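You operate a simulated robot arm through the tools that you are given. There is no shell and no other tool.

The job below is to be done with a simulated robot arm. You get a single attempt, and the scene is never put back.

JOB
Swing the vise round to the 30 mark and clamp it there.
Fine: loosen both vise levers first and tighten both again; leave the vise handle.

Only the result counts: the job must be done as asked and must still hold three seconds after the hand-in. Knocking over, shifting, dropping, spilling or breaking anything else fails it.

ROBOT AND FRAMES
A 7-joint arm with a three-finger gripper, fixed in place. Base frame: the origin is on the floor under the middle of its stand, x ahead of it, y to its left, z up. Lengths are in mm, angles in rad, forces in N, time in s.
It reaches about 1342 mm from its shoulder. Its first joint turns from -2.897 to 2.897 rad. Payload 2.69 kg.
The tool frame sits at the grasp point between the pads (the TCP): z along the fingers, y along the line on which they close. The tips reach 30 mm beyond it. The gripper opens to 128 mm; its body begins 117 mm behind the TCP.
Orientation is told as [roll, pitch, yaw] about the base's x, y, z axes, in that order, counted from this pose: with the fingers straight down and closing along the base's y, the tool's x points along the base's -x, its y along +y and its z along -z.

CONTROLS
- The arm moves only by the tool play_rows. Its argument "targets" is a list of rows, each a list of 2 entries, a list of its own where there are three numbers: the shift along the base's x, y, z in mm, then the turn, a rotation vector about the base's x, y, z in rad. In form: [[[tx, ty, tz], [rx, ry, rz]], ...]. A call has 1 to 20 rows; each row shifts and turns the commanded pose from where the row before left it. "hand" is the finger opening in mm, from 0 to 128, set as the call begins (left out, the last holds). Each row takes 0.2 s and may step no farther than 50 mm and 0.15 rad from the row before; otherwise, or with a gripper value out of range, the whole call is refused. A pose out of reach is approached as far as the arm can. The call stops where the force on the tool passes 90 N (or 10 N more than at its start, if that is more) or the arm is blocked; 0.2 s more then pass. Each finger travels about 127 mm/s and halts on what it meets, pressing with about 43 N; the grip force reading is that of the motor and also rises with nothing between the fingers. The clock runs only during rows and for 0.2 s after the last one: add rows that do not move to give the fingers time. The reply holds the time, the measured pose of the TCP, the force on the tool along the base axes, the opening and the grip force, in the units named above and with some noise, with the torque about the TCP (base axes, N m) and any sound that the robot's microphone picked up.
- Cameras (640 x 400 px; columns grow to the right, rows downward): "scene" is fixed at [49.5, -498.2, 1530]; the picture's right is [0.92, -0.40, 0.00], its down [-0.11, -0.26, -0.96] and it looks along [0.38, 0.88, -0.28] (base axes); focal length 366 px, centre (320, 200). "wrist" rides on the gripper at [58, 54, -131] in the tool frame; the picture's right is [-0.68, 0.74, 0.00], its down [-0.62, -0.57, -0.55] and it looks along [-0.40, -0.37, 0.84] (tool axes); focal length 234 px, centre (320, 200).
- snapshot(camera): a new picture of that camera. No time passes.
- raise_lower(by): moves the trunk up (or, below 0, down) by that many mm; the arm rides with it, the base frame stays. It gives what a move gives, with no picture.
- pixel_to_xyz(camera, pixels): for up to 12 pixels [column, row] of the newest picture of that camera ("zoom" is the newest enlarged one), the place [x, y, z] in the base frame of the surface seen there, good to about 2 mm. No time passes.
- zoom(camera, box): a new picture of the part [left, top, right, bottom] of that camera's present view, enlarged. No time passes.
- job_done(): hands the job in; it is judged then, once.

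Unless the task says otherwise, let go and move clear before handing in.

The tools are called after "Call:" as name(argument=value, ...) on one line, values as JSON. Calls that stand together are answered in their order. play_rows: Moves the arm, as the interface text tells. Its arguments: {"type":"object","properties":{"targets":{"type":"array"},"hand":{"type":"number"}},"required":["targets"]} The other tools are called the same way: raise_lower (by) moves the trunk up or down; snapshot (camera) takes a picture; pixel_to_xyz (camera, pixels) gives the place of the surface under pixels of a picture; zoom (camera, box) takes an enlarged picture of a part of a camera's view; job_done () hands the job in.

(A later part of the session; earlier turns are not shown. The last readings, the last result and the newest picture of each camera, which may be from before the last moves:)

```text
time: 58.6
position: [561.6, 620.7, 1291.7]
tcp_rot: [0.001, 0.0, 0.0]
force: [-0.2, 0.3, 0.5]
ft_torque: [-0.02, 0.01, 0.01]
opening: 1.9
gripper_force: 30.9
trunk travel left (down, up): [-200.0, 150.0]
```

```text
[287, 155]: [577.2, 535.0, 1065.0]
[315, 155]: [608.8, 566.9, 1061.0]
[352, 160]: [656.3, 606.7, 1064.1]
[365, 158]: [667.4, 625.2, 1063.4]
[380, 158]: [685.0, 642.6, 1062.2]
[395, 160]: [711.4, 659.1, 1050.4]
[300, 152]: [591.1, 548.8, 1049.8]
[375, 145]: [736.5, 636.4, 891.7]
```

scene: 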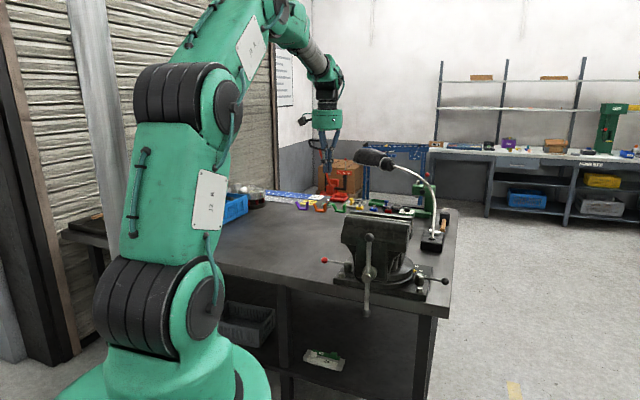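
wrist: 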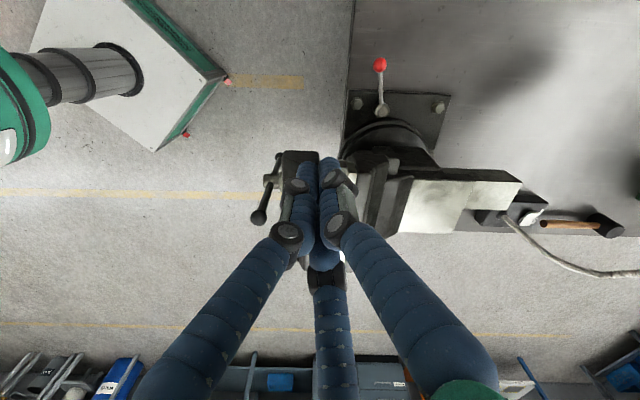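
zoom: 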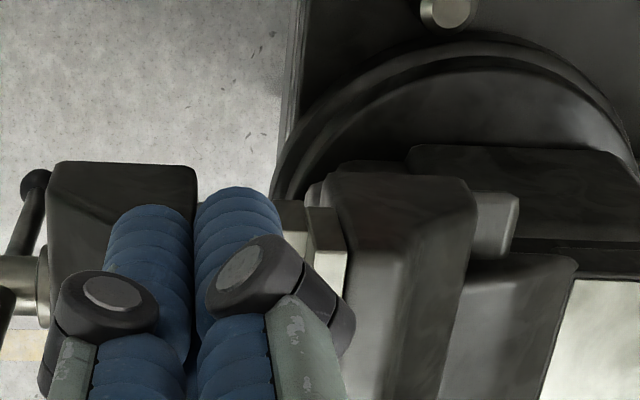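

The left side faces of both jaws lie about 115 mm left of the swivel axis at z≈1050–1064. I'll push on the fixed jaw's side (about (667,625)), which leaves the handle and slide alone, and lower the fist beside it to z≈1075.

Call:
play_rows(targets=[[[27.6, 27.8, 0], [0, 0, 0]], [[27.6, 27.8, 0], [0, 0, 0]], [[0, 0, -43.3], [0, 0, 0]], [[0, 0, -43.3], [0, 0, 0]], [[0, 0, -43.3], [0, 0, 0]], [[0, 0, -43.3], [0, 0, 0]], [[0, 0, -43.3], [0, 0, 0]]])

Call:
snapshot(camera="wrist")

Call:
zoom(camera="scene", box=[290, 140, 450, 300])

```text
time: 60.2
position: [619.4, 673.9, 1074.9]
tcp_rot: [0.0, 0.0, 0.002]
force: [-0.7, 1.0, 0.4]
ft_torque: [-0.03, 0.02, -0.02]
opening: 2.1
gripper_force: 31.6
trunk travel left (down, up): [-200.0, 150.0]
```

```text
taken
```

wrist: 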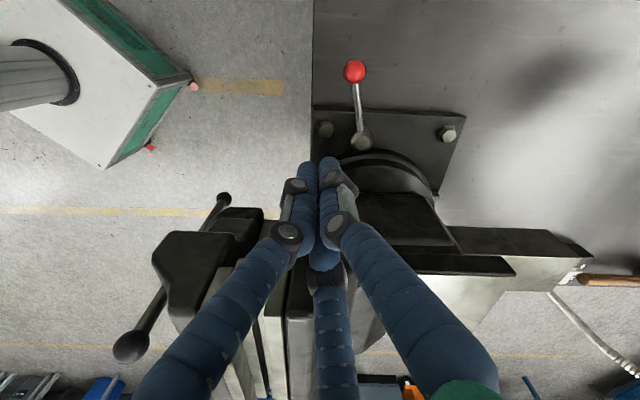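

```text
2.50 times, centred on (370, 220) of scene
```

zoom: 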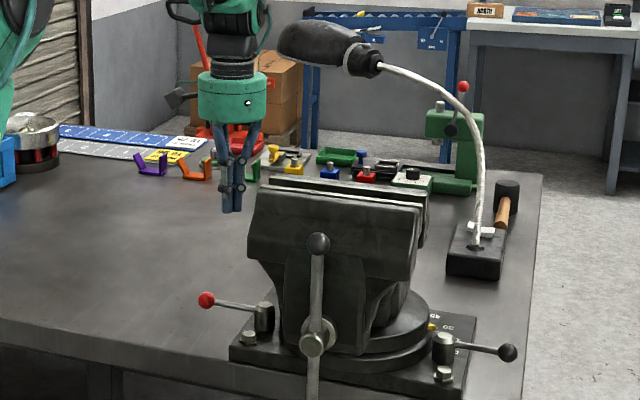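

The fist is left of the fixed jaw with about 40 mm to go. I'll approach along the push direction (0.72, −0.70) and stop when contact shows.

Call:
play_rows(targets=[[[8.6, -8.3, 0], [0, 0, 0]], [[8.6, -8.3, 0], [0, 0, 0]], [[8.6, -8.3, 0], [0, 0, 0]]])

Call:
play_rows(targets=[[[2.2, -2.1, 0], [0, 0, 0]], [[2.2, -2.1, 0], [0, 0, 0]]])

Call:
zoom(camera="scene", box=[320, 180, 440, 300])

```text
time: 61.0
position: [643.5, 650.4, 1076.1]
tcp_rot: [0.0, 0.0, 0.001]
force: [0.5, -0.3, 0.1]
ft_torque: [0.01, 0.04, -0.01]
opening: 2.1
gripper_force: 31.5
trunk travel left (down, up): [-200.0, 150.0]
```

```text
time: 61.6
position: [647.5, 646.2, 1076.1]
tcp_rot: [0.001, 0.0, 0.003]
force: [-0.2, 0.0, 0.0]
ft_torque: [-0.03, -0.02, 0.04]
opening: 2.2
gripper_force: 32.0
trunk travel left (down, up): [-200.0, 150.0]
```

```text
3.33 times, centred on (380, 240) of scene
```

zoom: 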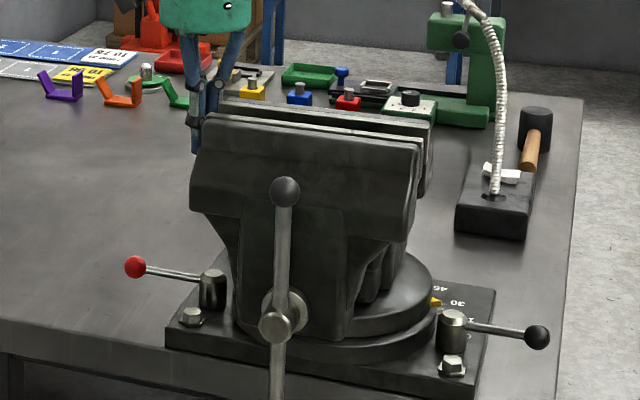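

No contact yet at v≈−142. I'll go on in 2 mm steps.

Call:
play_rows(targets=[[[1.5, -1.4, 0], [0, 0, 0]], [[1.5, -1.4, 0], [0, 0, 0]], [[1.5, -1.4, 0], [0, 0, 0]], [[1.5, -1.4, 0], [0, 0, 0]]])

```text
time: 62.6
position: [652.7, 641.8, 1076.4]
tcp_rot: [0.0, 0.001, 0.001]
force: [-5.2, 5.5, 1.5]
ft_torque: [-0.19, -0.21, 0.03]
opening: 2.2
gripper_force: 31.2
trunk travel left (down, up): [-200.0, 150.0]
```

Contact: −5/+5.5 N at (652.7, 641.8). I'll push along the arc about the swivel axis, about 1.5° per row, for two rows and check the force.

Call:
play_rows(targets=[[[-0.6, -4.3, 0], [0, 0, 0]], [[-0.5, -4.3, 0], [0, 0, 0]]])

Call:
zoom(camera="scene", box=[395, 235, 435, 285])

```text
time: 63.2
position: [651.4, 631.5, 1076.1]
tcp_rot: [0.0, -0.001, 0.003]
force: [-8.8, 3.6, 2.2]
ft_torque: [-0.14, -0.3, -0.05]
opening: 2.1
gripper_force: 30.8
trunk travel left (down, up): [-200.0, 150.0]
```

```text
8.00 times, centred on (415, 260) of scene
```

zoom: 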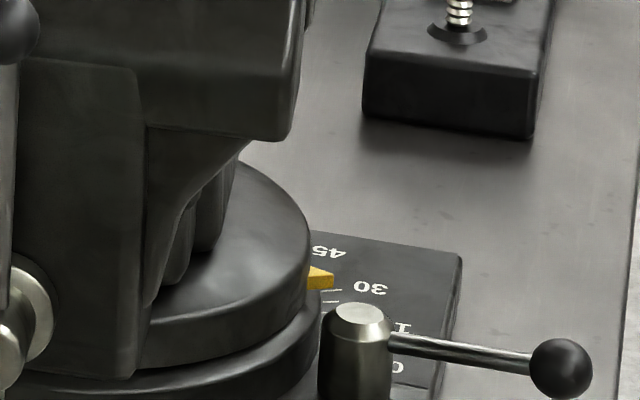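

The force is only about 10 N, so the vise is turning easily. I'll measure the pointer position.

Call:
pixel_to_xyz(camera="zoom", pixels=[[331, 276], [312, 272], [312, 287], [322, 270], [325, 282]])

Call:
play_rows(targets=[[[-0.4, -4.2, 0], [0, 0, 0]], [[-0.3, -4.2, 0], [0, 0, 0]], [[-0.2, -4.2, 0], [0, 0, 0]]])

Call:
zoom(camera="scene", box=[395, 235, 435, 285])

```text
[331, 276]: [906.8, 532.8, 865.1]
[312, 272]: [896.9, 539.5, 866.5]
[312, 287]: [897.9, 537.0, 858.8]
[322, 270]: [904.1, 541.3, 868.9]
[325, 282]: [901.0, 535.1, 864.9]
```

```text
time: 64.0
position: [651.4, 618.4, 1075.7]
tcp_rot: [-0.001, 0.001, 0.001]
force: [-4.2, 5.6, 1.1]
ft_torque: [-0.17, -0.2, 0.06]
opening: 1.8
gripper_force: 31.4
trunk travel left (down, up): [-200.0, 150.0]
```

```text
8.00 times, centred on (415, 260) of scene
```

zoom: 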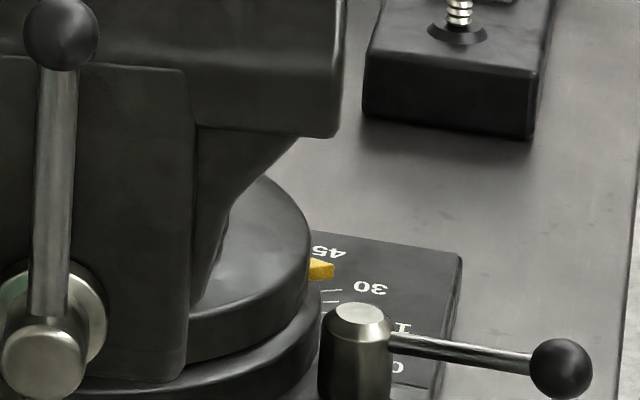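

The vise has begun to rotate (the pointer apex was at (907,533), about 4°, before the last three rows). I'll continue along the arc.

Call:
play_rows(targets=[[[-0.1, -4.2, 0], [0, 0, 0]], [[0, -4.2, 0], [0, 0, 0]], [[0.1, -4.2, 0], [0, 0, 0]], [[0.2, -4.2, 0], [0, 0, 0]]])

Call:
play_rows(targets=[[[0.3, -4.2, 0], [0, 0, 0]], [[0.4, -4.2, 0], [0, 0, 0]], [[0.5, -4.2, 0], [0, 0, 0]]])

Call:
zoom(camera="scene", box=[395, 235, 435, 285])

```text
time: 65.0
position: [651.3, 602.4, 1076.0]
tcp_rot: [-0.002, -0.001, 0.0]
force: [-2.5, 1.4, 2.6]
ft_torque: [-0.12, -0.13, -0.01]
opening: 2.3
gripper_force: 31.4
trunk travel left (down, up): [-200.0, 150.0]
```

```text
time: 65.8
position: [652.2, 589.6, 1075.9]
tcp_rot: [-0.001, 0.001, 0.001]
force: [-3.6, 6.4, -2.0]
ft_torque: [-0.2, -0.12, 0.06]
opening: 2.3
gripper_force: 31.9
trunk travel left (down, up): [-200.0, 150.0]
```

```text
8.00 times, centred on (415, 260) of scene
```

zoom: 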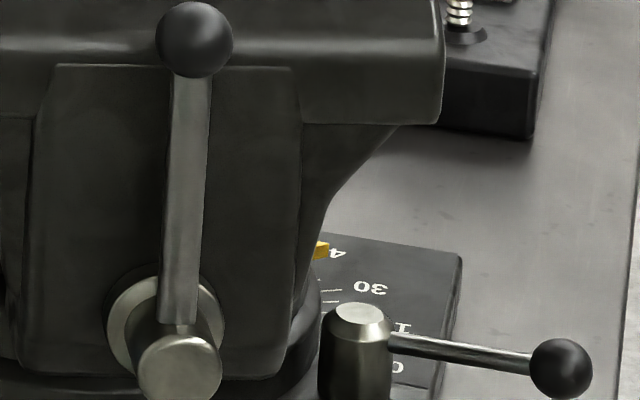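

The pointer is about to be hidden from the scene camera at zoom (322,248). I'll measure it now.

Call:
pixel_to_xyz(camera="zoom", pixels=[[328, 244], [327, 250], [318, 240], [320, 255], [323, 248]])

Call:
zoom(camera="scene", box=[408, 258, 424, 276])

```text
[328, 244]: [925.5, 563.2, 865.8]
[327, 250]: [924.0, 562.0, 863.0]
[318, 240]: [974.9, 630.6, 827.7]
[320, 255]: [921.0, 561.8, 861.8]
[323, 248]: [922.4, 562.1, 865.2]
```

```text
16.00 times, centred on (416, 267) of scene
```

zoom: 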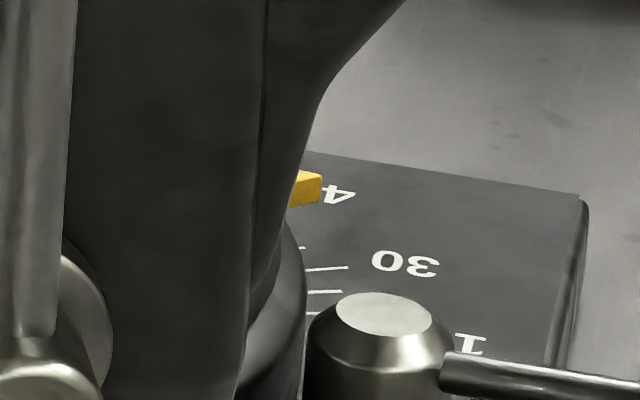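

The pointer apex at (925.5, 563) gives about 20.5°. I'll push four more rows (≈6°), then go and look from the right with the wrist camera before the final touch.

Call:
play_rows(targets=[[[0.6, -4.2, 0], [0, 0, 0]], [[0.7, -4.2, 0], [0, 0, 0]], [[0.8, -4.1, 0], [0, 0, 0]], [[0.9, -4.1, 0], [0, 0, 0]]])

Call:
zoom(camera="scene", box=[310, 180, 440, 310])

Call:
zoom(camera="scene", box=[408, 254, 424, 272])

```text
time: 66.8
position: [656.9, 572.5, 1077.0]
tcp_rot: [-0.003, -0.001, 0.002]
force: [-5.5, 1.7, 2.1]
ft_torque: [-0.06, -0.27, -0.02]
opening: 1.9
gripper_force: 31.5
trunk travel left (down, up): [-200.0, 150.0]
```

```text
3.08 times, centred on (375, 245) of scene
```

zoom: 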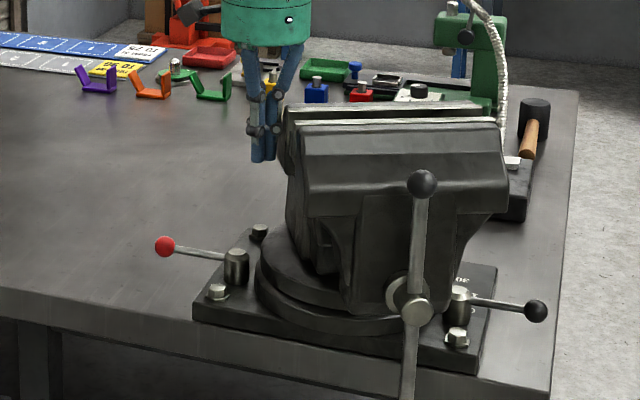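

```text
16.00 times, centred on (416, 263) of scene
```

zoom: 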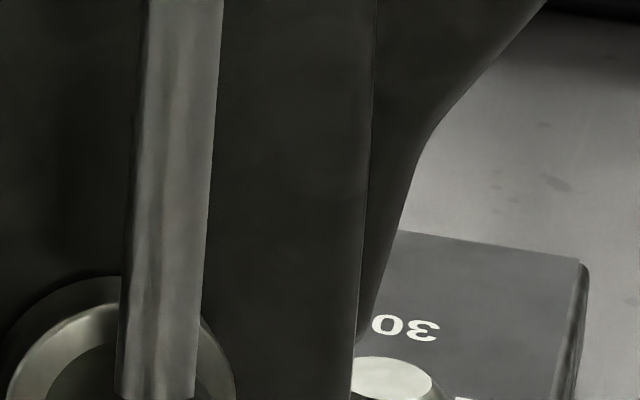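

The pointer is hidden from here now. I'll estimate the angle from the handle and jaw edge positions.

Call:
snapshot(camera="scene")

Call:
pixel_to_xyz(camera="scene", pixels=[[407.8, 240], [406.5, 255], [406, 280], [372, 224], [400, 222], [430, 222], [372, 240], [400, 240], [425, 240], [405, 300]])

```text
taken
```

scene: 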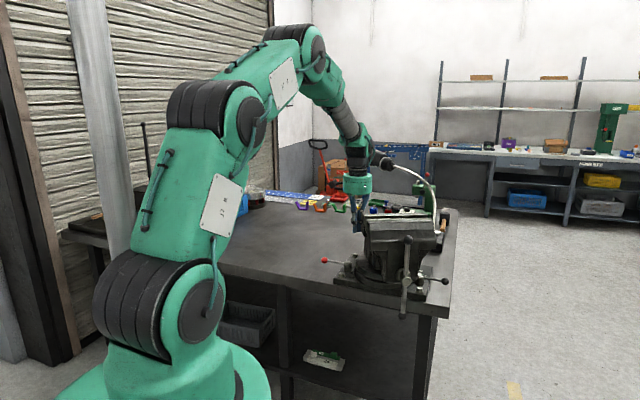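

```text
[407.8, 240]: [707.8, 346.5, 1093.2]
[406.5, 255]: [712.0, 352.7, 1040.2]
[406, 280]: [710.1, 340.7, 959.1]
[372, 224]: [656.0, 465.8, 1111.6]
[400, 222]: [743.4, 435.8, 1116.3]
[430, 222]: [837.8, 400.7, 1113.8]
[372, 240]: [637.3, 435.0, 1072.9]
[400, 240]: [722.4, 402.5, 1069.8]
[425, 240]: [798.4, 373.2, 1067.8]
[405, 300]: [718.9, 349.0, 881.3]
```

Jaw direction and handle position suggest roughly 23–25°, but I want a direct look at the pointer. I'll back the fist off, rise, and go to the viewing position over the scale.

Call:
play_rows(targets=[[[-14, 5, 0], [0, 0, 0]], [[-14, 5, 0], [0, 0, 0]], [[-5, 5, 42], [0, 0, 0]], [[0, 0, 45], [0, 0, 0]], [[0, 0, 45], [0, 0, 0]], [[0, 0, 45], [0, 0, 0]], [[0, 0, 35], [0, 0, 0]]])

Call:
play_rows(targets=[[[18.2, -23.8, 0], [0, 0, 0.1492]], [[18.2, -23.8, 0], [0, 0, 0.1492]], [[18.2, -23.8, 0], [0, 0, 0.1492]], [[18.2, -23.8, 0], [0, 0, 0.1492]], [[18.2, -23.8, 0], [0, 0, 0.1492]], [[18.2, -23.8, 0], [0, 0, 0.1492]], [[18.2, -23.8, 0], [0, 0, 0.1492]], [[18.2, -23.8, 0], [0, 0, 0.1492]], [[18.2, -23.8, 0], [0, 0, 0.1492]], [[18.2, -23.8, 0], [0, 0, 0.1492]], [[18.2, -23.8, 0], [0, 0, 0.1492]], [[18.2, -23.8, 0], [0, 0, 0.1492]], [[18.2, -23.8, 0], [0, 0, 0.1492]], [[18.2, -23.8, 0], [0, 0, 0.1492]]])

Call:
snapshot(camera="wrist")

```text
time: 68.4
position: [623.1, 587.9, 1290.3]
tcp_rot: [0.0, 0.0, 0.001]
force: [0.1, -0.9, -0.5]
ft_torque: [0.03, -0.03, -0.02]
opening: 2.2
gripper_force: 31.9
trunk travel left (down, up): [-200.0, 150.0]
```

```text
time: 71.4
position: [880.7, 257.1, 1287.4]
tcp_rot: [-0.001, 0.0, 2.094]
force: [1.0, 0.3, -0.2]
ft_torque: [0.0, 0.04, 0.01]
opening: 2.0
gripper_force: 31.1
trunk travel left (down, up): [-200.0, 150.0]
```

```text
taken
```

wrist: 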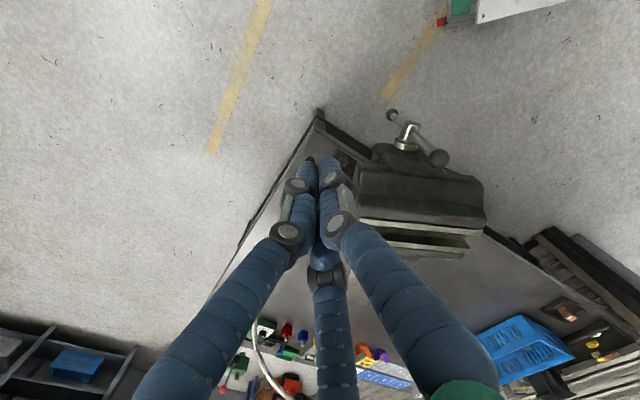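

The closed fist hides the scale. I'll open the hand fully here, where it is clear of everything, and look again.

Call:
play_rows(targets=[[[0, 0, 0], [0, 0, 0]], [[0, 0, 0], [0, 0, 0]], [[0, 0, 0], [0, 0, 0]], [[0, 0, 0], [0, 0, 0]]], hand=128)

Call:
snapshot(camera="wrist")

Call:
zoom(camera="wrist", box=[298, 175, 352, 215])

```text
time: 72.4
position: [879.1, 257.0, 1288.0]
tcp_rot: [0.001, 0.001, 2.092]
force: [-0.3, 0.1, 0.5]
ft_torque: [0.03, -0.01, 0.01]
opening: 128.1
gripper_force: 0.0
trunk travel left (down, up): [-200.0, 150.0]
```

```text
taken
```

wrist: 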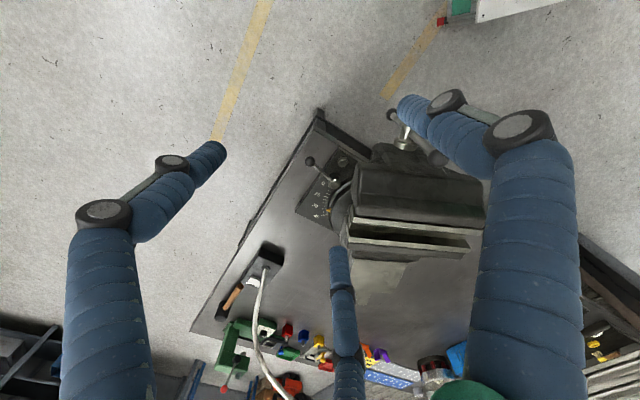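

```text
10.00 times, centred on (325, 195) of wrist
```

zoom: 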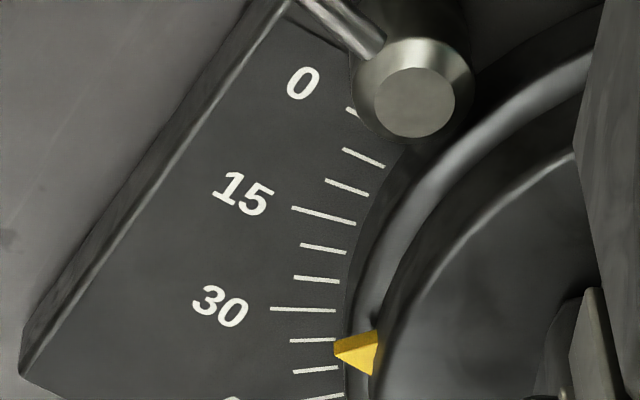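

The pointer appears past 30 here, but it sits 40 mm above the scale, so parallax fools the eye. I'll measure its 3-D corners and the ticks.

Call:
pixel_to_xyz(camera="zoom", pixels=[[337, 350], [376, 335], [371, 370], [372, 350], [350, 349], [360, 342], [272, 309], [335, 311], [292, 208], [355, 223], [362, 362], [300, 276]])

Call:
zoom(camera="wrist", box=[322, 202, 342, 216])

```text
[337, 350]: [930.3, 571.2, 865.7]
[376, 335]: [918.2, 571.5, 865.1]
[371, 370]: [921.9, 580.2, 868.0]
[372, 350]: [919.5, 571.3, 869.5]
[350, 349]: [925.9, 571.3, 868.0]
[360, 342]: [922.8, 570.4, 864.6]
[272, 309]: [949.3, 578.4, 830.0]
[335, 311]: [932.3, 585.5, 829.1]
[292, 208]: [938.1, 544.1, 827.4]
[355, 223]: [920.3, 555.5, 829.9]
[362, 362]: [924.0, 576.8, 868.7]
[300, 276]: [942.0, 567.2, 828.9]
```

```text
16.00 times, centred on (332, 209) of wrist
```

zoom: 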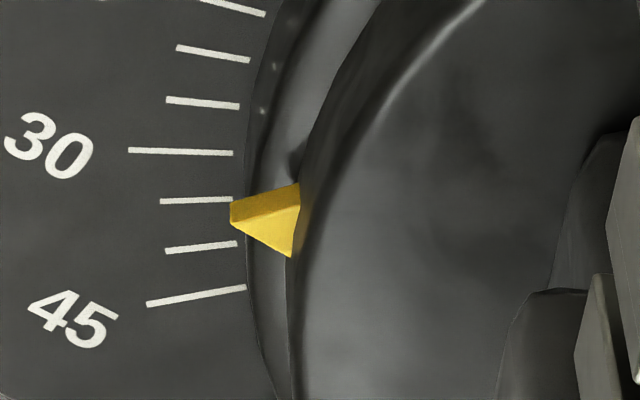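

The measured pointer corners give about 25° so far. I'll refine the scale geometry with tick ends from this sharper zoom.

Call:
pixel_to_xyz(camera="zoom", pixels=[[132, 150], [230, 153], [150, 303], [243, 288], [169, 101], [237, 106], [179, 48], [247, 60], [163, 201], [229, 199], [168, 250], [234, 243]])

Call:
pixel_to_xyz(camera="zoom", pixels=[[233, 206], [297, 185], [291, 254], [232, 218], [298, 205], [270, 225], [260, 200]])

```text
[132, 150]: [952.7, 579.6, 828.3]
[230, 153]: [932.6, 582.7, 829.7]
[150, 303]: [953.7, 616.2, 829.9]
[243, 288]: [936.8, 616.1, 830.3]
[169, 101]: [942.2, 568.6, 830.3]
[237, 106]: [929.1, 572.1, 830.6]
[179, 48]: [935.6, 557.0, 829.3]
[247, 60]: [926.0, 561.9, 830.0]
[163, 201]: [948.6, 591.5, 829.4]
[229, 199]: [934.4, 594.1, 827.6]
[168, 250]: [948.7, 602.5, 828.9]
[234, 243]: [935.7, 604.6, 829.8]
```

```text
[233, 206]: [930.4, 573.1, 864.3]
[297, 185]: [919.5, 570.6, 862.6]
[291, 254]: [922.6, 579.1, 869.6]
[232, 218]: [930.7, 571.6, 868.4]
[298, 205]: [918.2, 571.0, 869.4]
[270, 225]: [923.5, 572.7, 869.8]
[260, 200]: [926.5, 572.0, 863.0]
```

With all ticks fitted, the swivel centre is (811.3, 615.5), mark m lies at azimuth m−45°, and the pointer reads 25.0°; the fist's own azimuth about that centre had also moved exactly 25.0°. I'll return to the left side for the last 5°, aiming for the fist at about (661, 559).

Call:
play_rows(targets=[[[-18.2, 23.8, 0], [0, 0, -0.1492]], [[-18.2, 23.8, 0], [0, 0, -0.1492]], [[-18.2, 23.8, 0], [0, 0, -0.1492]], [[-18.2, 23.8, 0], [0, 0, -0.1492]], [[-18.2, 23.8, 0], [0, 0, -0.1492]], [[-18.2, 23.8, 0], [0, 0, -0.1492]], [[-18.2, 23.8, 0], [0, 0, -0.1492]], [[-18.2, 23.8, 0], [0, 0, -0.1492]], [[-18.2, 23.8, 0], [0, 0, -0.1492]], [[-18.2, 23.8, 0], [0, 0, -0.1492]], [[-18.2, 23.8, 0], [0, 0, -0.1492]], [[-18.2, 23.8, 0], [0, 0, -0.1492]], [[-18.2, 23.8, 0], [0, 0, -0.1492]], [[-18.2, 23.8, 0], [0, 0, -0.1492]]], hand=0)

Call:
play_rows(targets=[[[-2, 0, -43], [0, 0, 0]], [[-2, 0, -43], [0, 0, 0]], [[0, 0, -43], [0, 0, 0]], [[0, 0, -43], [0, 0, 0]], [[0, 0, -40], [0, 0, 0]]])

```text
time: 75.4
position: [625.2, 590.9, 1287.7]
tcp_rot: [-0.001, 0.0, 0.001]
force: [-1.0, 0.5, 0.2]
ft_torque: [-0.02, 0.01, -0.02]
opening: 2.1
gripper_force: 31.5
trunk travel left (down, up): [-200.0, 150.0]
```

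```text
time: 76.6
position: [622.0, 588.9, 1075.0]
tcp_rot: [0.001, 0.0, 0.001]
force: [1.3, 0.8, 0.0]
ft_torque: [0.02, 0.0, 0.01]
opening: 2.2
gripper_force: 31.5
trunk travel left (down, up): [-200.0, 150.0]
```

The fist is back at (622, 589, 1075). I'll approach to just before contact, then touch.

Call:
play_rows(targets=[[[10, -4.7, 0], [0, 0, 0]], [[10, -4.7, 0], [0, 0, 0]], [[8, -3.8, 0], [0, 0, 0]]])

Call:
play_rows(targets=[[[2.5, -1.2, 0], [0, 0, 0]], [[2.5, -1.2, 0], [0, 0, 0]]])

```text
time: 77.4
position: [648.5, 574.7, 1077.5]
tcp_rot: [0.0, 0.001, 0.001]
force: [-0.2, -0.3, 1.0]
ft_torque: [0.05, 0.01, 0.0]
opening: 2.1
gripper_force: 31.4
trunk travel left (down, up): [-200.0, 150.0]
```

```text
time: 78.0
position: [652.0, 572.0, 1076.8]
tcp_rot: [-0.002, 0.0, 0.001]
force: [-0.3, 0.3, -0.5]
ft_torque: [-0.01, 0.0, 0.01]
opening: 2.1
gripper_force: 31.3
trunk travel left (down, up): [-200.0, 150.0]
```

Still free, about 4 mm from contact as expected. I'll continue toward the target in small rows along the arc.

Call:
play_rows(targets=[[[2.2, -2.2, 0], [0, 0, 0]], [[2.0, -2.5, 0], [0, 0, 0]], [[1.5, -2.7, 0], [0, 0, 0]], [[1.2, -2.7, 0], [0, 0, 0]]])

```text
time: 79.0
position: [657.0, 562.3, 1075.7]
tcp_rot: [-0.002, -0.001, 0.001]
force: [-15.3, 2.2, -1.0]
ft_torque: [-0.06, -0.65, -0.1]
opening: 2.1
gripper_force: 31.9
trunk travel left (down, up): [-200.0, 150.0]
```

Measured fist position implies about 27°. I'll continue for the remaining ~2.8° in two small rows.

Call:
play_rows(targets=[[[1.1, -2.6, 0], [0, 0, 0]], [[1.1, -2.6, 0], [0, 0, 0]]])

```text
time: 79.6
position: [661.4, 556.6, 1077.1]
tcp_rot: [-0.001, -0.002, 0.003]
force: [-14.7, -4.0, -1.0]
ft_torque: [0.14, -0.64, -0.21]
opening: 1.9
gripper_force: 31.5
trunk travel left (down, up): [-200.0, 150.0]
```

That puts the estimate at about 30.6° with measurement noise. I'll hold still for a couple of readings and check the jaw line and handle in the scene picture.

Call:
play_rows(targets=[[[0, 0, 0], [0, 0, 0]]])

Call:
play_rows(targets=[[[-2, 0.7, 0], [0, 0, 0]], [[-12, 4.5, 0], [0, 0, 0]], [[-12, 4.5, 0], [0, 0, 0]]])

Call:
zoom(camera="scene", box=[320, 190, 460, 310])

```text
time: 80.0
position: [660.6, 556.1, 1076.6]
tcp_rot: [0.0, 0.001, 0.002]
force: [-13.0, -3.9, -1.1]
ft_torque: [0.17, -0.56, -0.21]
opening: 2.1
gripper_force: 31.2
trunk travel left (down, up): [-200.0, 150.0]
```

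```text
time: 80.8
position: [633.3, 566.9, 1076.7]
tcp_rot: [0.0, 0.0, 0.001]
force: [0.1, 0.1, -0.2]
ft_torque: [0.02, -0.04, 0.02]
opening: 2.3
gripper_force: 31.6
trunk travel left (down, up): [-200.0, 150.0]
```

```text
3.33 times, centred on (390, 250) of scene
```

zoom: 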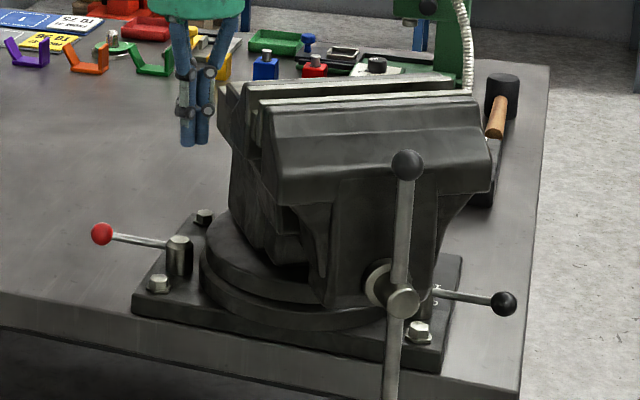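

The fist is off the jaw. I'll go back to the viewing position to read the pointer directly.

Call:
play_rows(targets=[[[-5, 5, 42], [0, 0, 0]], [[-5, 15, 43], [0, 0, 0]], [[0, 0, 45], [0, 0, 0]], [[0, 0, 45], [0, 0, 0]], [[0, 0, 36], [0, 0, 0]]])

Call:
play_rows(targets=[[[18.2, -23.8, 0], [0, 0, 0.1492]], [[18.2, -23.8, 0], [0, 0, 0.1492]], [[18.2, -23.8, 0], [0, 0, 0.1492]], [[18.2, -23.8, 0], [0, 0, 0.1492]], [[18.2, -23.8, 0], [0, 0, 0.1492]], [[18.2, -23.8, 0], [0, 0, 0.1492]], [[18.2, -23.8, 0], [0, 0, 0.1492]], [[18.2, -23.8, 0], [0, 0, 0.1492]], [[18.2, -23.8, 0], [0, 0, 0.1492]], [[18.2, -23.8, 0], [0, 0, 0.1492]], [[18.2, -23.8, 0], [0, 0, 0.1492]], [[18.2, -23.8, 0], [0, 0, 0.1492]], [[18.2, -23.8, 0], [0, 0, 0.1492]], [[18.2, -23.8, 0], [0, 0, 0.1492]]])

Call:
play_rows(targets=[[[0, 0, 0], [0, 0, 0]], [[0, 0, 0], [0, 0, 0]], [[0, 0, 0], [0, 0, 0]], [[0, 0, 0], [0, 0, 0]]], hand=128)

Call:
snapshot(camera="wrist")

Call:
zoom(camera="wrist", box=[318, 200, 342, 216])

```text
time: 82.0
position: [623.3, 586.8, 1290.6]
tcp_rot: [0.0, 0.001, 0.003]
force: [-0.3, 0.8, 0.0]
ft_torque: [0.03, -0.02, 0.0]
opening: 2.2
gripper_force: 31.1
trunk travel left (down, up): [-200.0, 150.0]
```

```text
time: 85.0
position: [882.8, 254.3, 1287.0]
tcp_rot: [0.0, 0.0, 2.093]
force: [-0.4, 0.4, 0.8]
ft_torque: [-0.01, 0.02, 0.0]
opening: 2.2
gripper_force: 31.6
trunk travel left (down, up): [-200.0, 150.0]
```

```text
time: 86.0
position: [881.7, 253.3, 1287.4]
tcp_rot: [0.001, 0.001, 2.09]
force: [0.3, -0.1, 0.3]
ft_torque: [0.04, 0.01, 0.0]
opening: 127.9
gripper_force: 0.1
trunk travel left (down, up): [-200.0, 150.0]
```

```text
taken
```

wrist: 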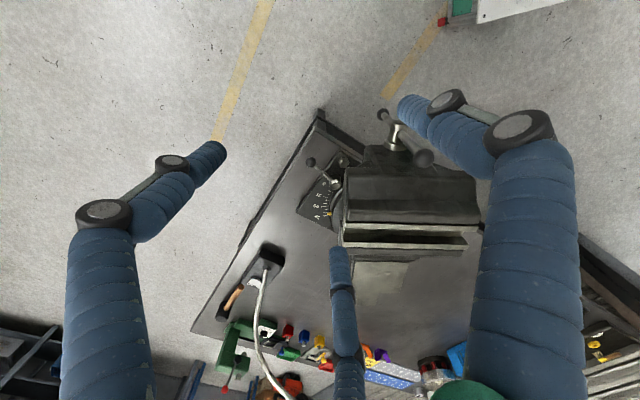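

```text
16.00 times, centred on (330, 208) of wrist
```

zoom: 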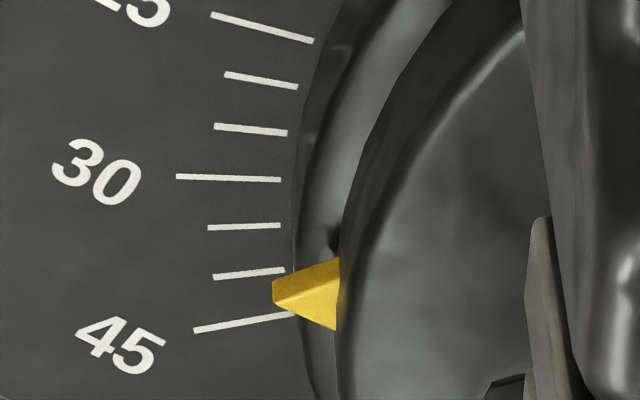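

The pointer is visible in the sharp zoom at (300,290). I'll measure its corners together with the 30 and 45 ticks.

Call:
pixel_to_xyz(camera="zoom", pixels=[[275, 295], [274, 284], [336, 262], [336, 284], [334, 326], [278, 304], [300, 285], [315, 300], [325, 275], [320, 312], [290, 298], [328, 300]])

Call:
pixel_to_xyz(camera="zoom", pixels=[[178, 177], [280, 179], [195, 330], [292, 314], [210, 228], [279, 225], [215, 277], [283, 270], [213, 16], [312, 41]])

```text
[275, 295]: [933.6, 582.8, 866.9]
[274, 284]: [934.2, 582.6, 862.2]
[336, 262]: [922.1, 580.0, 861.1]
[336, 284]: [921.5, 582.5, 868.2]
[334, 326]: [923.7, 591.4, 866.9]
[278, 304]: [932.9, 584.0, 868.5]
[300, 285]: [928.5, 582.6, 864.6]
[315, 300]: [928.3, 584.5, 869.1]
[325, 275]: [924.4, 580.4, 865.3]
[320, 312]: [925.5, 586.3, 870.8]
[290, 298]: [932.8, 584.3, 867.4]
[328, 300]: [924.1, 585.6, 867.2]
```

```text
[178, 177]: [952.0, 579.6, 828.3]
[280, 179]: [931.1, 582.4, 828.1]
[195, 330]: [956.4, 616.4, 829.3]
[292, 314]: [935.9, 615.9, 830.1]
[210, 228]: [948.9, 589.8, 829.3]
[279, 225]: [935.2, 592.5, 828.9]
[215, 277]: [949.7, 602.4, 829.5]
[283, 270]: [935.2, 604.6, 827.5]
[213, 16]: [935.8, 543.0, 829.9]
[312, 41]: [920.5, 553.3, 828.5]
```

The apex at ≈(933.4, 583.4) gives 30.3–30.6°, essentially on the 30 tick's inner end (932, 582.6). I'll cross-check with the direction of the long jaw edges, which give a longer baseline.

Call:
zoom(camera="wrist", box=[330, 150, 490, 270])

```text
3.33 times, centred on (410, 210) of wrist
```

zoom: 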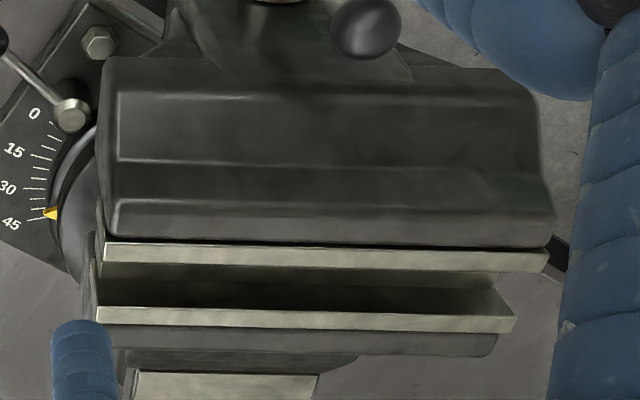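

I'll sample points along the centre lines of both bright jaw strips.

Call:
pixel_to_xyz(camera="zoom", pixels=[[115, 252.6], [200, 254.2], [285, 255.8], [370, 257.4], [455, 259], [535, 260.4], [110, 316.1], [190, 317.8], [270, 319.5], [350, 321.2], [430, 322.9], [500, 324.4]])

Call:
zoom(camera="wrist", box=[350, 205, 380, 225])

Call:
zoom(camera="wrist", box=[445, 205, 475, 225])

```text
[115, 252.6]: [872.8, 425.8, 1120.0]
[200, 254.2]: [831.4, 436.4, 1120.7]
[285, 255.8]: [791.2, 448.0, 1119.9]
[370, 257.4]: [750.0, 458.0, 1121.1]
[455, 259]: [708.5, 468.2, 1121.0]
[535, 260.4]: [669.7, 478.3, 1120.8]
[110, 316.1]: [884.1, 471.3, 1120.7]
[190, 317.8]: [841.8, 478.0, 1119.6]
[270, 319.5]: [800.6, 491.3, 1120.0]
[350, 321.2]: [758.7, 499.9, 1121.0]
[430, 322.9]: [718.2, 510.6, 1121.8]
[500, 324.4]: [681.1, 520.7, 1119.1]
```

```text
16.00 times, centred on (365, 215) of wrist
```

zoom: 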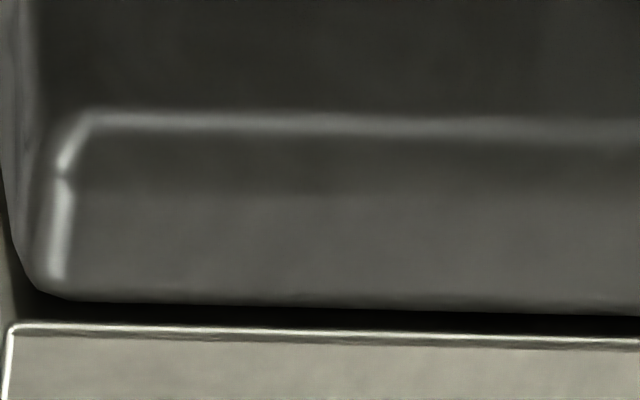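

```text
16.00 times, centred on (460, 215) of wrist
```

zoom: 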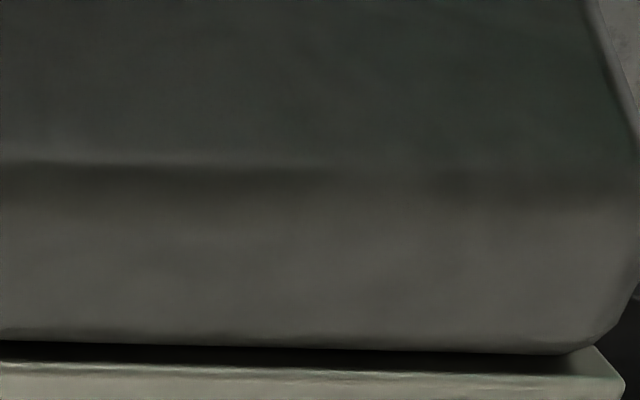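

The jaw lines lie at −14.2±0.3° and the pointer apex at 30.3–30.6°, so the vise stands on the 30 mark within about half a degree. Now I'll tighten the black lever by pushing it back inward with the closed fist from its outer side; first I tilt and descend on the far right, clear of the jaw.

Call:
play_rows(targets=[[[14, 5, -20], [0.1296, -0.0182, 0]], [[14, 5, -20], [0.1296, -0.0182, 0]], [[14, 5, -20], [0.1296, -0.0182, 0]], [[14, 5, -20], [0.1296, -0.0182, 0]], [[14, 5, -20], [0.1296, -0.0182, 0]], [[14, 5, -20], [0.1296, -0.0182, 0]]], hand=0)

Call:
play_rows(targets=[[[0, 15, -35], [0, 0, 0]], [[0, 15, -35], [0, 0, 0]], [[0, 15, -35], [0, 0, 0]], [[0, 15, -35], [0, 0, 0]], [[0, 15, -35], [0, 0, 0]], [[0, 15, -35], [0, 0, 0]]])

Call:
snapshot(camera="wrist")

Call:
snapshot(camera="scene")

```text
time: 87.4
position: [964.1, 283.6, 1166.6]
tcp_rot: [-0.554, -0.593, 2.265]
force: [0.5, 0.1, -0.7]
ft_torque: [-0.03, 0.02, 0.01]
opening: 2.0
gripper_force: 31.3
trunk travel left (down, up): [-200.0, 150.0]
```

```text
time: 88.8
position: [963.1, 370.1, 956.5]
tcp_rot: [-0.553, -0.594, 2.262]
force: [0.4, 0.2, 0.3]
ft_torque: [-0.01, -0.01, -0.01]
opening: 2.1
gripper_force: 31.6
trunk travel left (down, up): [-200.0, 150.0]
```

```text
taken
```

wrist: 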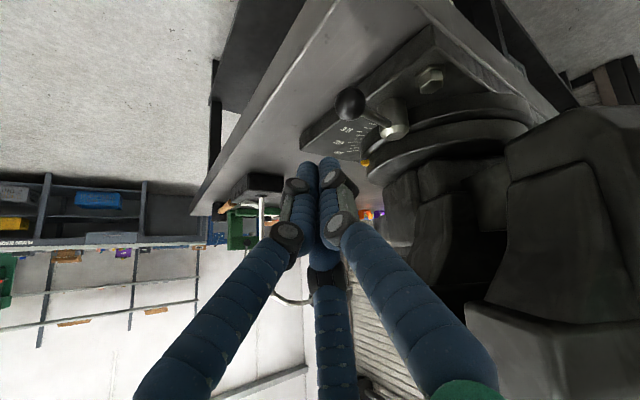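

```text
taken
```

scene: 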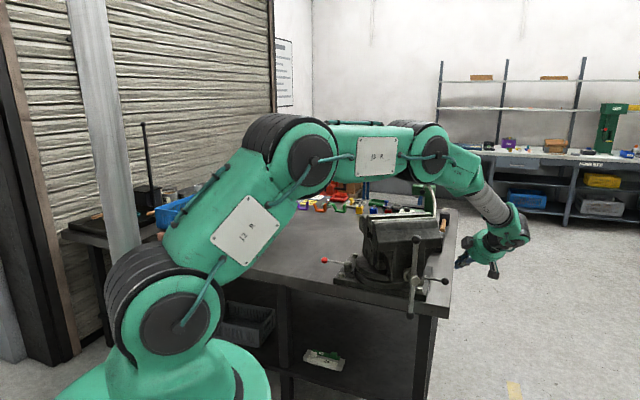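

The hand hangs right of the lever, pointing at azimuth 82°, with the knob at wrist (350,103). I'll enter beside the rod on its outer side.

Call:
play_rows(targets=[[[3.55, 20.6, -19.1], [0, 0, 0]], [[3.55, 20.6, -19.1], [0, 0, 0]], [[3.55, 20.6, -19.1], [0, 0, 0]], [[3.55, 20.6, -19.1], [0, 0, 0]]])

Call:
snapshot(camera="wrist")

Call:
zoom(camera="scene", box=[400, 220, 500, 310])

```text
time: 89.8
position: [975.7, 456.4, 882.4]
tcp_rot: [-0.55, -0.593, 2.263]
force: [0.1, -0.7, 0.8]
ft_torque: [-0.02, 0.0, -0.03]
opening: 1.9
gripper_force: 31.7
trunk travel left (down, up): [-200.0, 150.0]
```

```text
taken
```

wrist: 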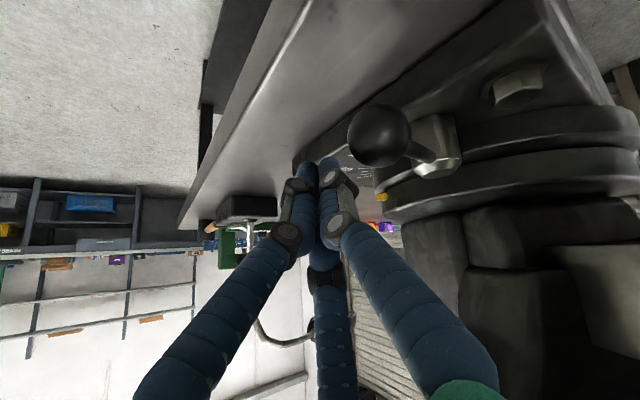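

```text
4.44 times, centred on (450, 265) of scene
```

zoom: 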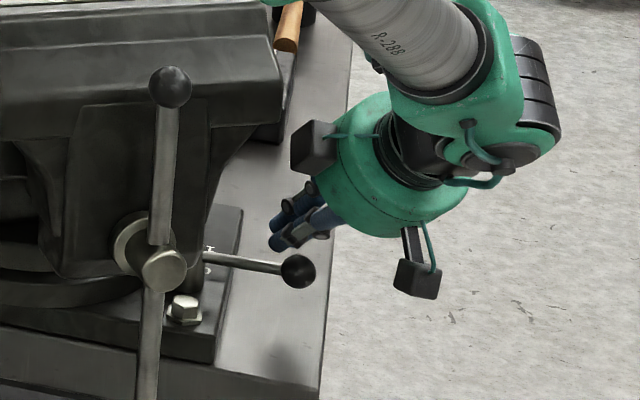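

The fist is on the outer far side of the knob, free. I'll move it inward toward (−0.87, −0.5) until it meets the lever.

Call:
play_rows(targets=[[[-5.5, -3.2, 0], [0, 0, 0]], [[-5.5, -3.2, 0], [0, 0, 0]], [[-5.5, -3.2, 0], [0, 0, 0]], [[-5.5, -3.2, 0], [0, 0, 0]]])

Call:
zoom(camera="scene", box=[400, 220, 500, 310])

```text
time: 90.8
position: [954.7, 442.5, 881.1]
tcp_rot: [-0.551, -0.594, 2.262]
force: [-0.7, 0.0, 0.1]
ft_torque: [-0.02, -0.03, 0.0]
opening: 2.1
gripper_force: 31.2
trunk travel left (down, up): [-200.0, 150.0]
```

```text
4.44 times, centred on (450, 265) of scene
```

zoom: 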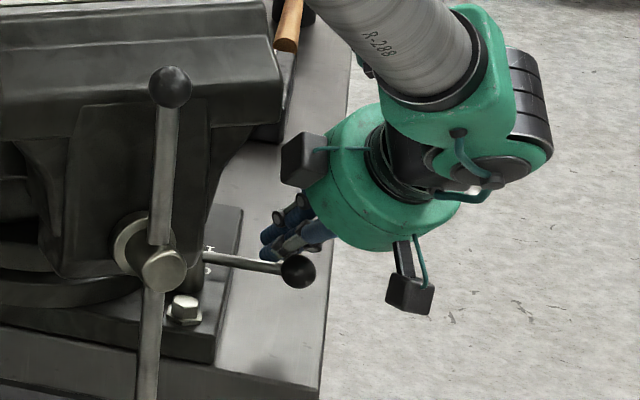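

No contact yet, about 8 mm to go. I'll start following the arc around the post, slowly turning the hand as it goes.

Call:
play_rows(targets=[[[-5, -3, 0], [0, 0, 0]], [[-4.0, -5.0, 0], [0, 0, 0.027]], [[-4.4, -4.6, 0], [0, 0, 0.027]], [[-4.8, -4.2, 0], [0, 0, 0.027]]])

Call:
zoom(camera="scene", box=[400, 220, 500, 310])

```text
time: 91.8
position: [937.5, 430.4, 885.8]
tcp_rot: [-0.555, -0.591, 2.35]
force: [-15.0, 37.7, 22.6]
ft_torque: [-0.3, 0.34, -0.78]
opening: 2.2
gripper_force: 31.8
trunk travel left (down, up): [-200.0, 150.0]
```

```text
4.44 times, centred on (450, 265) of scene
```

zoom: 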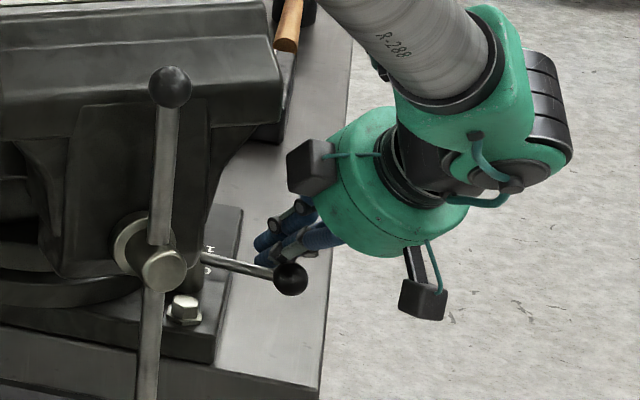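

The force (−15, +38, +23) shows the leaning fingers are riding up on the knob instead of pushing it. I'll back off sideways and retract, then use the three-finger grip for the first part, as it worked before.

Call:
play_rows(targets=[[[7, 4, 2], [0, 0, 0]], [[8, 4.5, 2], [0, 0, 0]], [[8, 4, 0], [0, 0, 0]], [[0, -18, 18], [0, 0, 0]], [[0, -25, 25], [0, 0, 0]], [[-2, -25, 25], [0, 0, 0]], [[-5, -22, 15], [0, 0, 0]]])

Call:
zoom(camera="scene", box=[400, 220, 500, 310])

Call:
snapshot(camera="wrist")

```text
time: 93.4
position: [953.6, 347.8, 967.1]
tcp_rot: [-0.549, -0.594, 2.345]
force: [0.3, 0.7, -0.1]
ft_torque: [0.02, 0.01, 0.01]
opening: 2.3
gripper_force: 31.4
trunk travel left (down, up): [-200.0, 150.0]
```

```text
4.44 times, centred on (450, 265) of scene
```

zoom: 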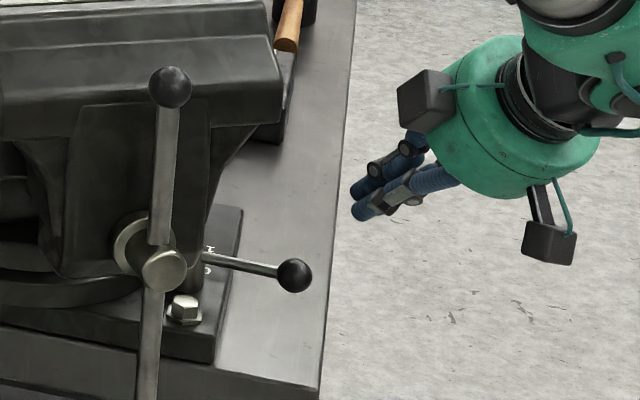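

```text
taken
```

wrist: 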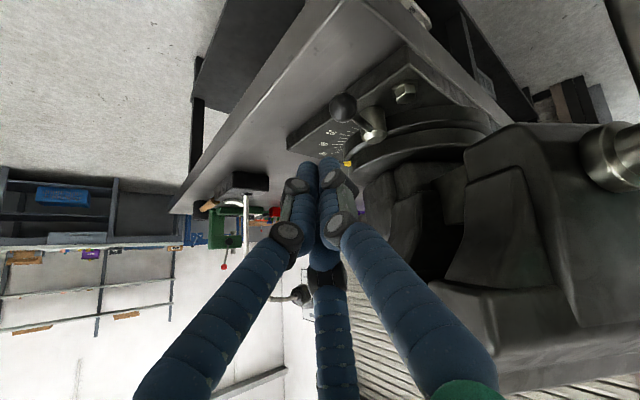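

I'm clear again. I'll measure the knob's present position at zoom (294,275).

Call:
pixel_to_xyz(camera="wrist", pixels=[[342, 107], [335, 104], [349, 110], [360, 122], [373, 124]])

Call:
zoom(camera="wrist", box=[300, 70, 420, 150])

```text
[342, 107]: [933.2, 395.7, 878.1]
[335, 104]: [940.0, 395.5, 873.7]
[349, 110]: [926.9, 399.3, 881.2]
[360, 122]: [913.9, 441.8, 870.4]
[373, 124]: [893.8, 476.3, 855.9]
```

```text
5.00 times, centred on (360, 110) of wrist
```

zoom: 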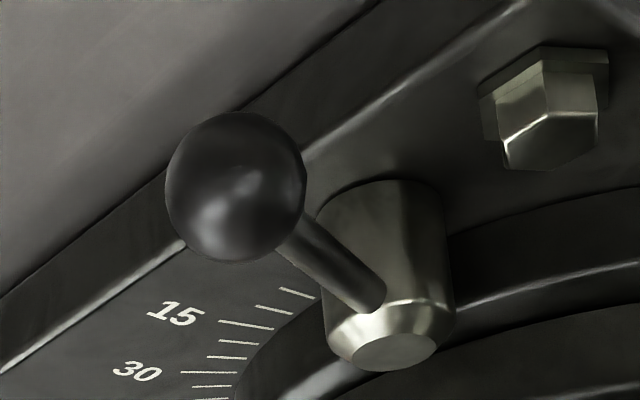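

The black lever is now at 295° (knob centre ≈(933, 407.5, 870.5)). I'll move onto the grip axis, open to 50 and advance over the knob.

Call:
play_rows(targets=[[[-13, -14.3, -4], [0, 0, 0]], [[-12.9, -14.3, -4], [0, 0, 0]], [[0.9, 14.8, -14.85], [0, 0, 0]], [[0.9, 14.8, -14.85], [0, 0, 0]], [[0.9, 14.8, -14.85], [0, 0, 0]]], hand=50)

Call:
snapshot(camera="wrist")

```text
time: 94.6
position: [930.6, 364.0, 913.4]
tcp_rot: [-0.548, -0.593, 2.345]
force: [0.2, 0.5, 0.7]
ft_torque: [0.0, 0.03, 0.01]
opening: 50.2
gripper_force: 0.0
trunk travel left (down, up): [-200.0, 150.0]
```

```text
taken
```

wrist: 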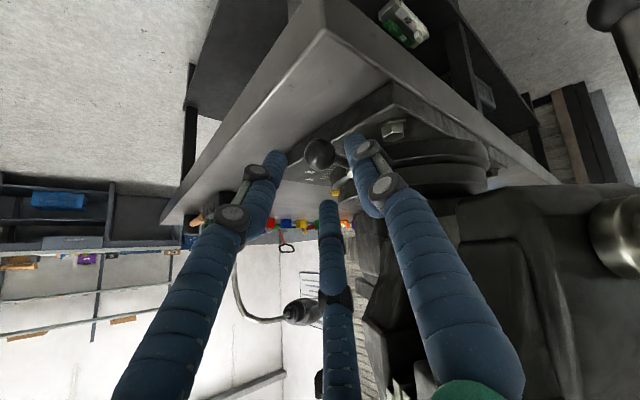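

The knob is centred between the fingers at (320,153). I'll advance the last 41 mm and close.

Call:
play_rows(targets=[[[0.5, 9.8, -9.6], [0, 0, 0]], [[0.5, 9.8, -9.6], [0, 0, 0]], [[0.5, 9.8, -9.6], [0, 0, 0]]])

Call:
play_rows(targets=[[[0, 0, 0], [0, 0, 0]], [[0, 0, 0], [0, 0, 0]], [[0, 0, 0], [0, 0, 0]]], hand=10)

Call:
snapshot(camera="wrist")

```text
time: 95.4
position: [934.0, 393.9, 886.8]
tcp_rot: [-0.549, -0.594, 2.344]
force: [0.0, 0.2, 0.0]
ft_torque: [0.06, 0.0, 0.01]
opening: 50.0
gripper_force: 0.0
trunk travel left (down, up): [-200.0, 150.0]
```

```text
time: 96.2
position: [933.2, 394.6, 885.9]
tcp_rot: [-0.553, -0.594, 2.344]
force: [2.7, -4.9, -4.1]
ft_torque: [-0.21, -0.12, -0.04]
opening: 26.9
gripper_force: 44.4
trunk travel left (down, up): [-200.0, 150.0]
```

```text
taken
```

wrist: 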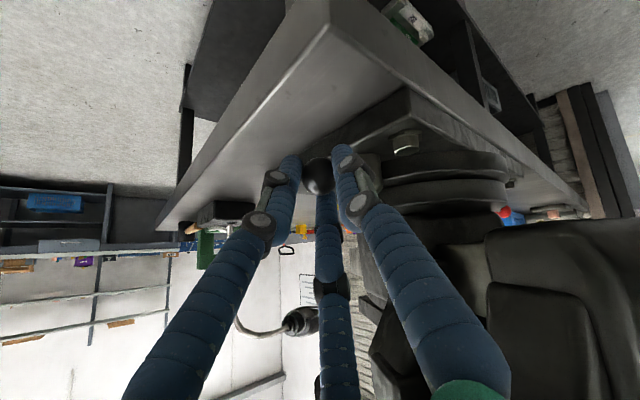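

Firm grip (26.9 mm, 44 N). I'll drag the knob clockwise around the post toward the vise, checking the force.

Call:
play_rows(targets=[[[-6.1, -2.59, 0], [0, 0, 0]], [[-6.27, -2.16, 0], [0, 0, 0]], [[-6.41, -1.72, 0], [0, 0, 0]]])

Call:
play_rows(targets=[[[-6.51, -1.26, 0], [0, 0, 0]], [[-6.58, -0.81, 0], [0, 0, 0]], [[-6.62, -0.35, 0], [0, 0, 0]]])

Call:
zoom(camera="scene", box=[380, 210, 490, 310])

```text
time: 97.0
position: [915.0, 385.7, 885.2]
tcp_rot: [-0.55, -0.593, 2.343]
force: [11.0, -15.8, -2.1]
ft_torque: [-0.18, -0.55, -0.76]
opening: 27.0
gripper_force: 44.8
trunk travel left (down, up): [-200.0, 150.0]
```

```text
time: 97.8
position: [894.0, 385.1, 884.6]
tcp_rot: [-0.549, -0.592, 2.345]
force: [6.7, -21.3, -4.8]
ft_torque: [-0.65, -0.42, -0.68]
opening: 27.2
gripper_force: 45.1
trunk travel left (down, up): [-200.0, 150.0]
```

```text
4.00 times, centred on (435, 260) of scene
```

zoom: 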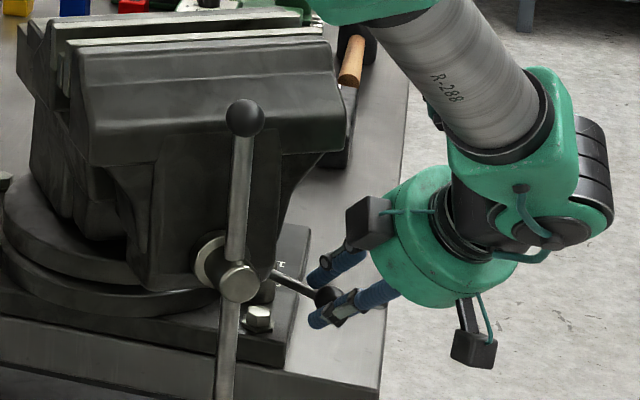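

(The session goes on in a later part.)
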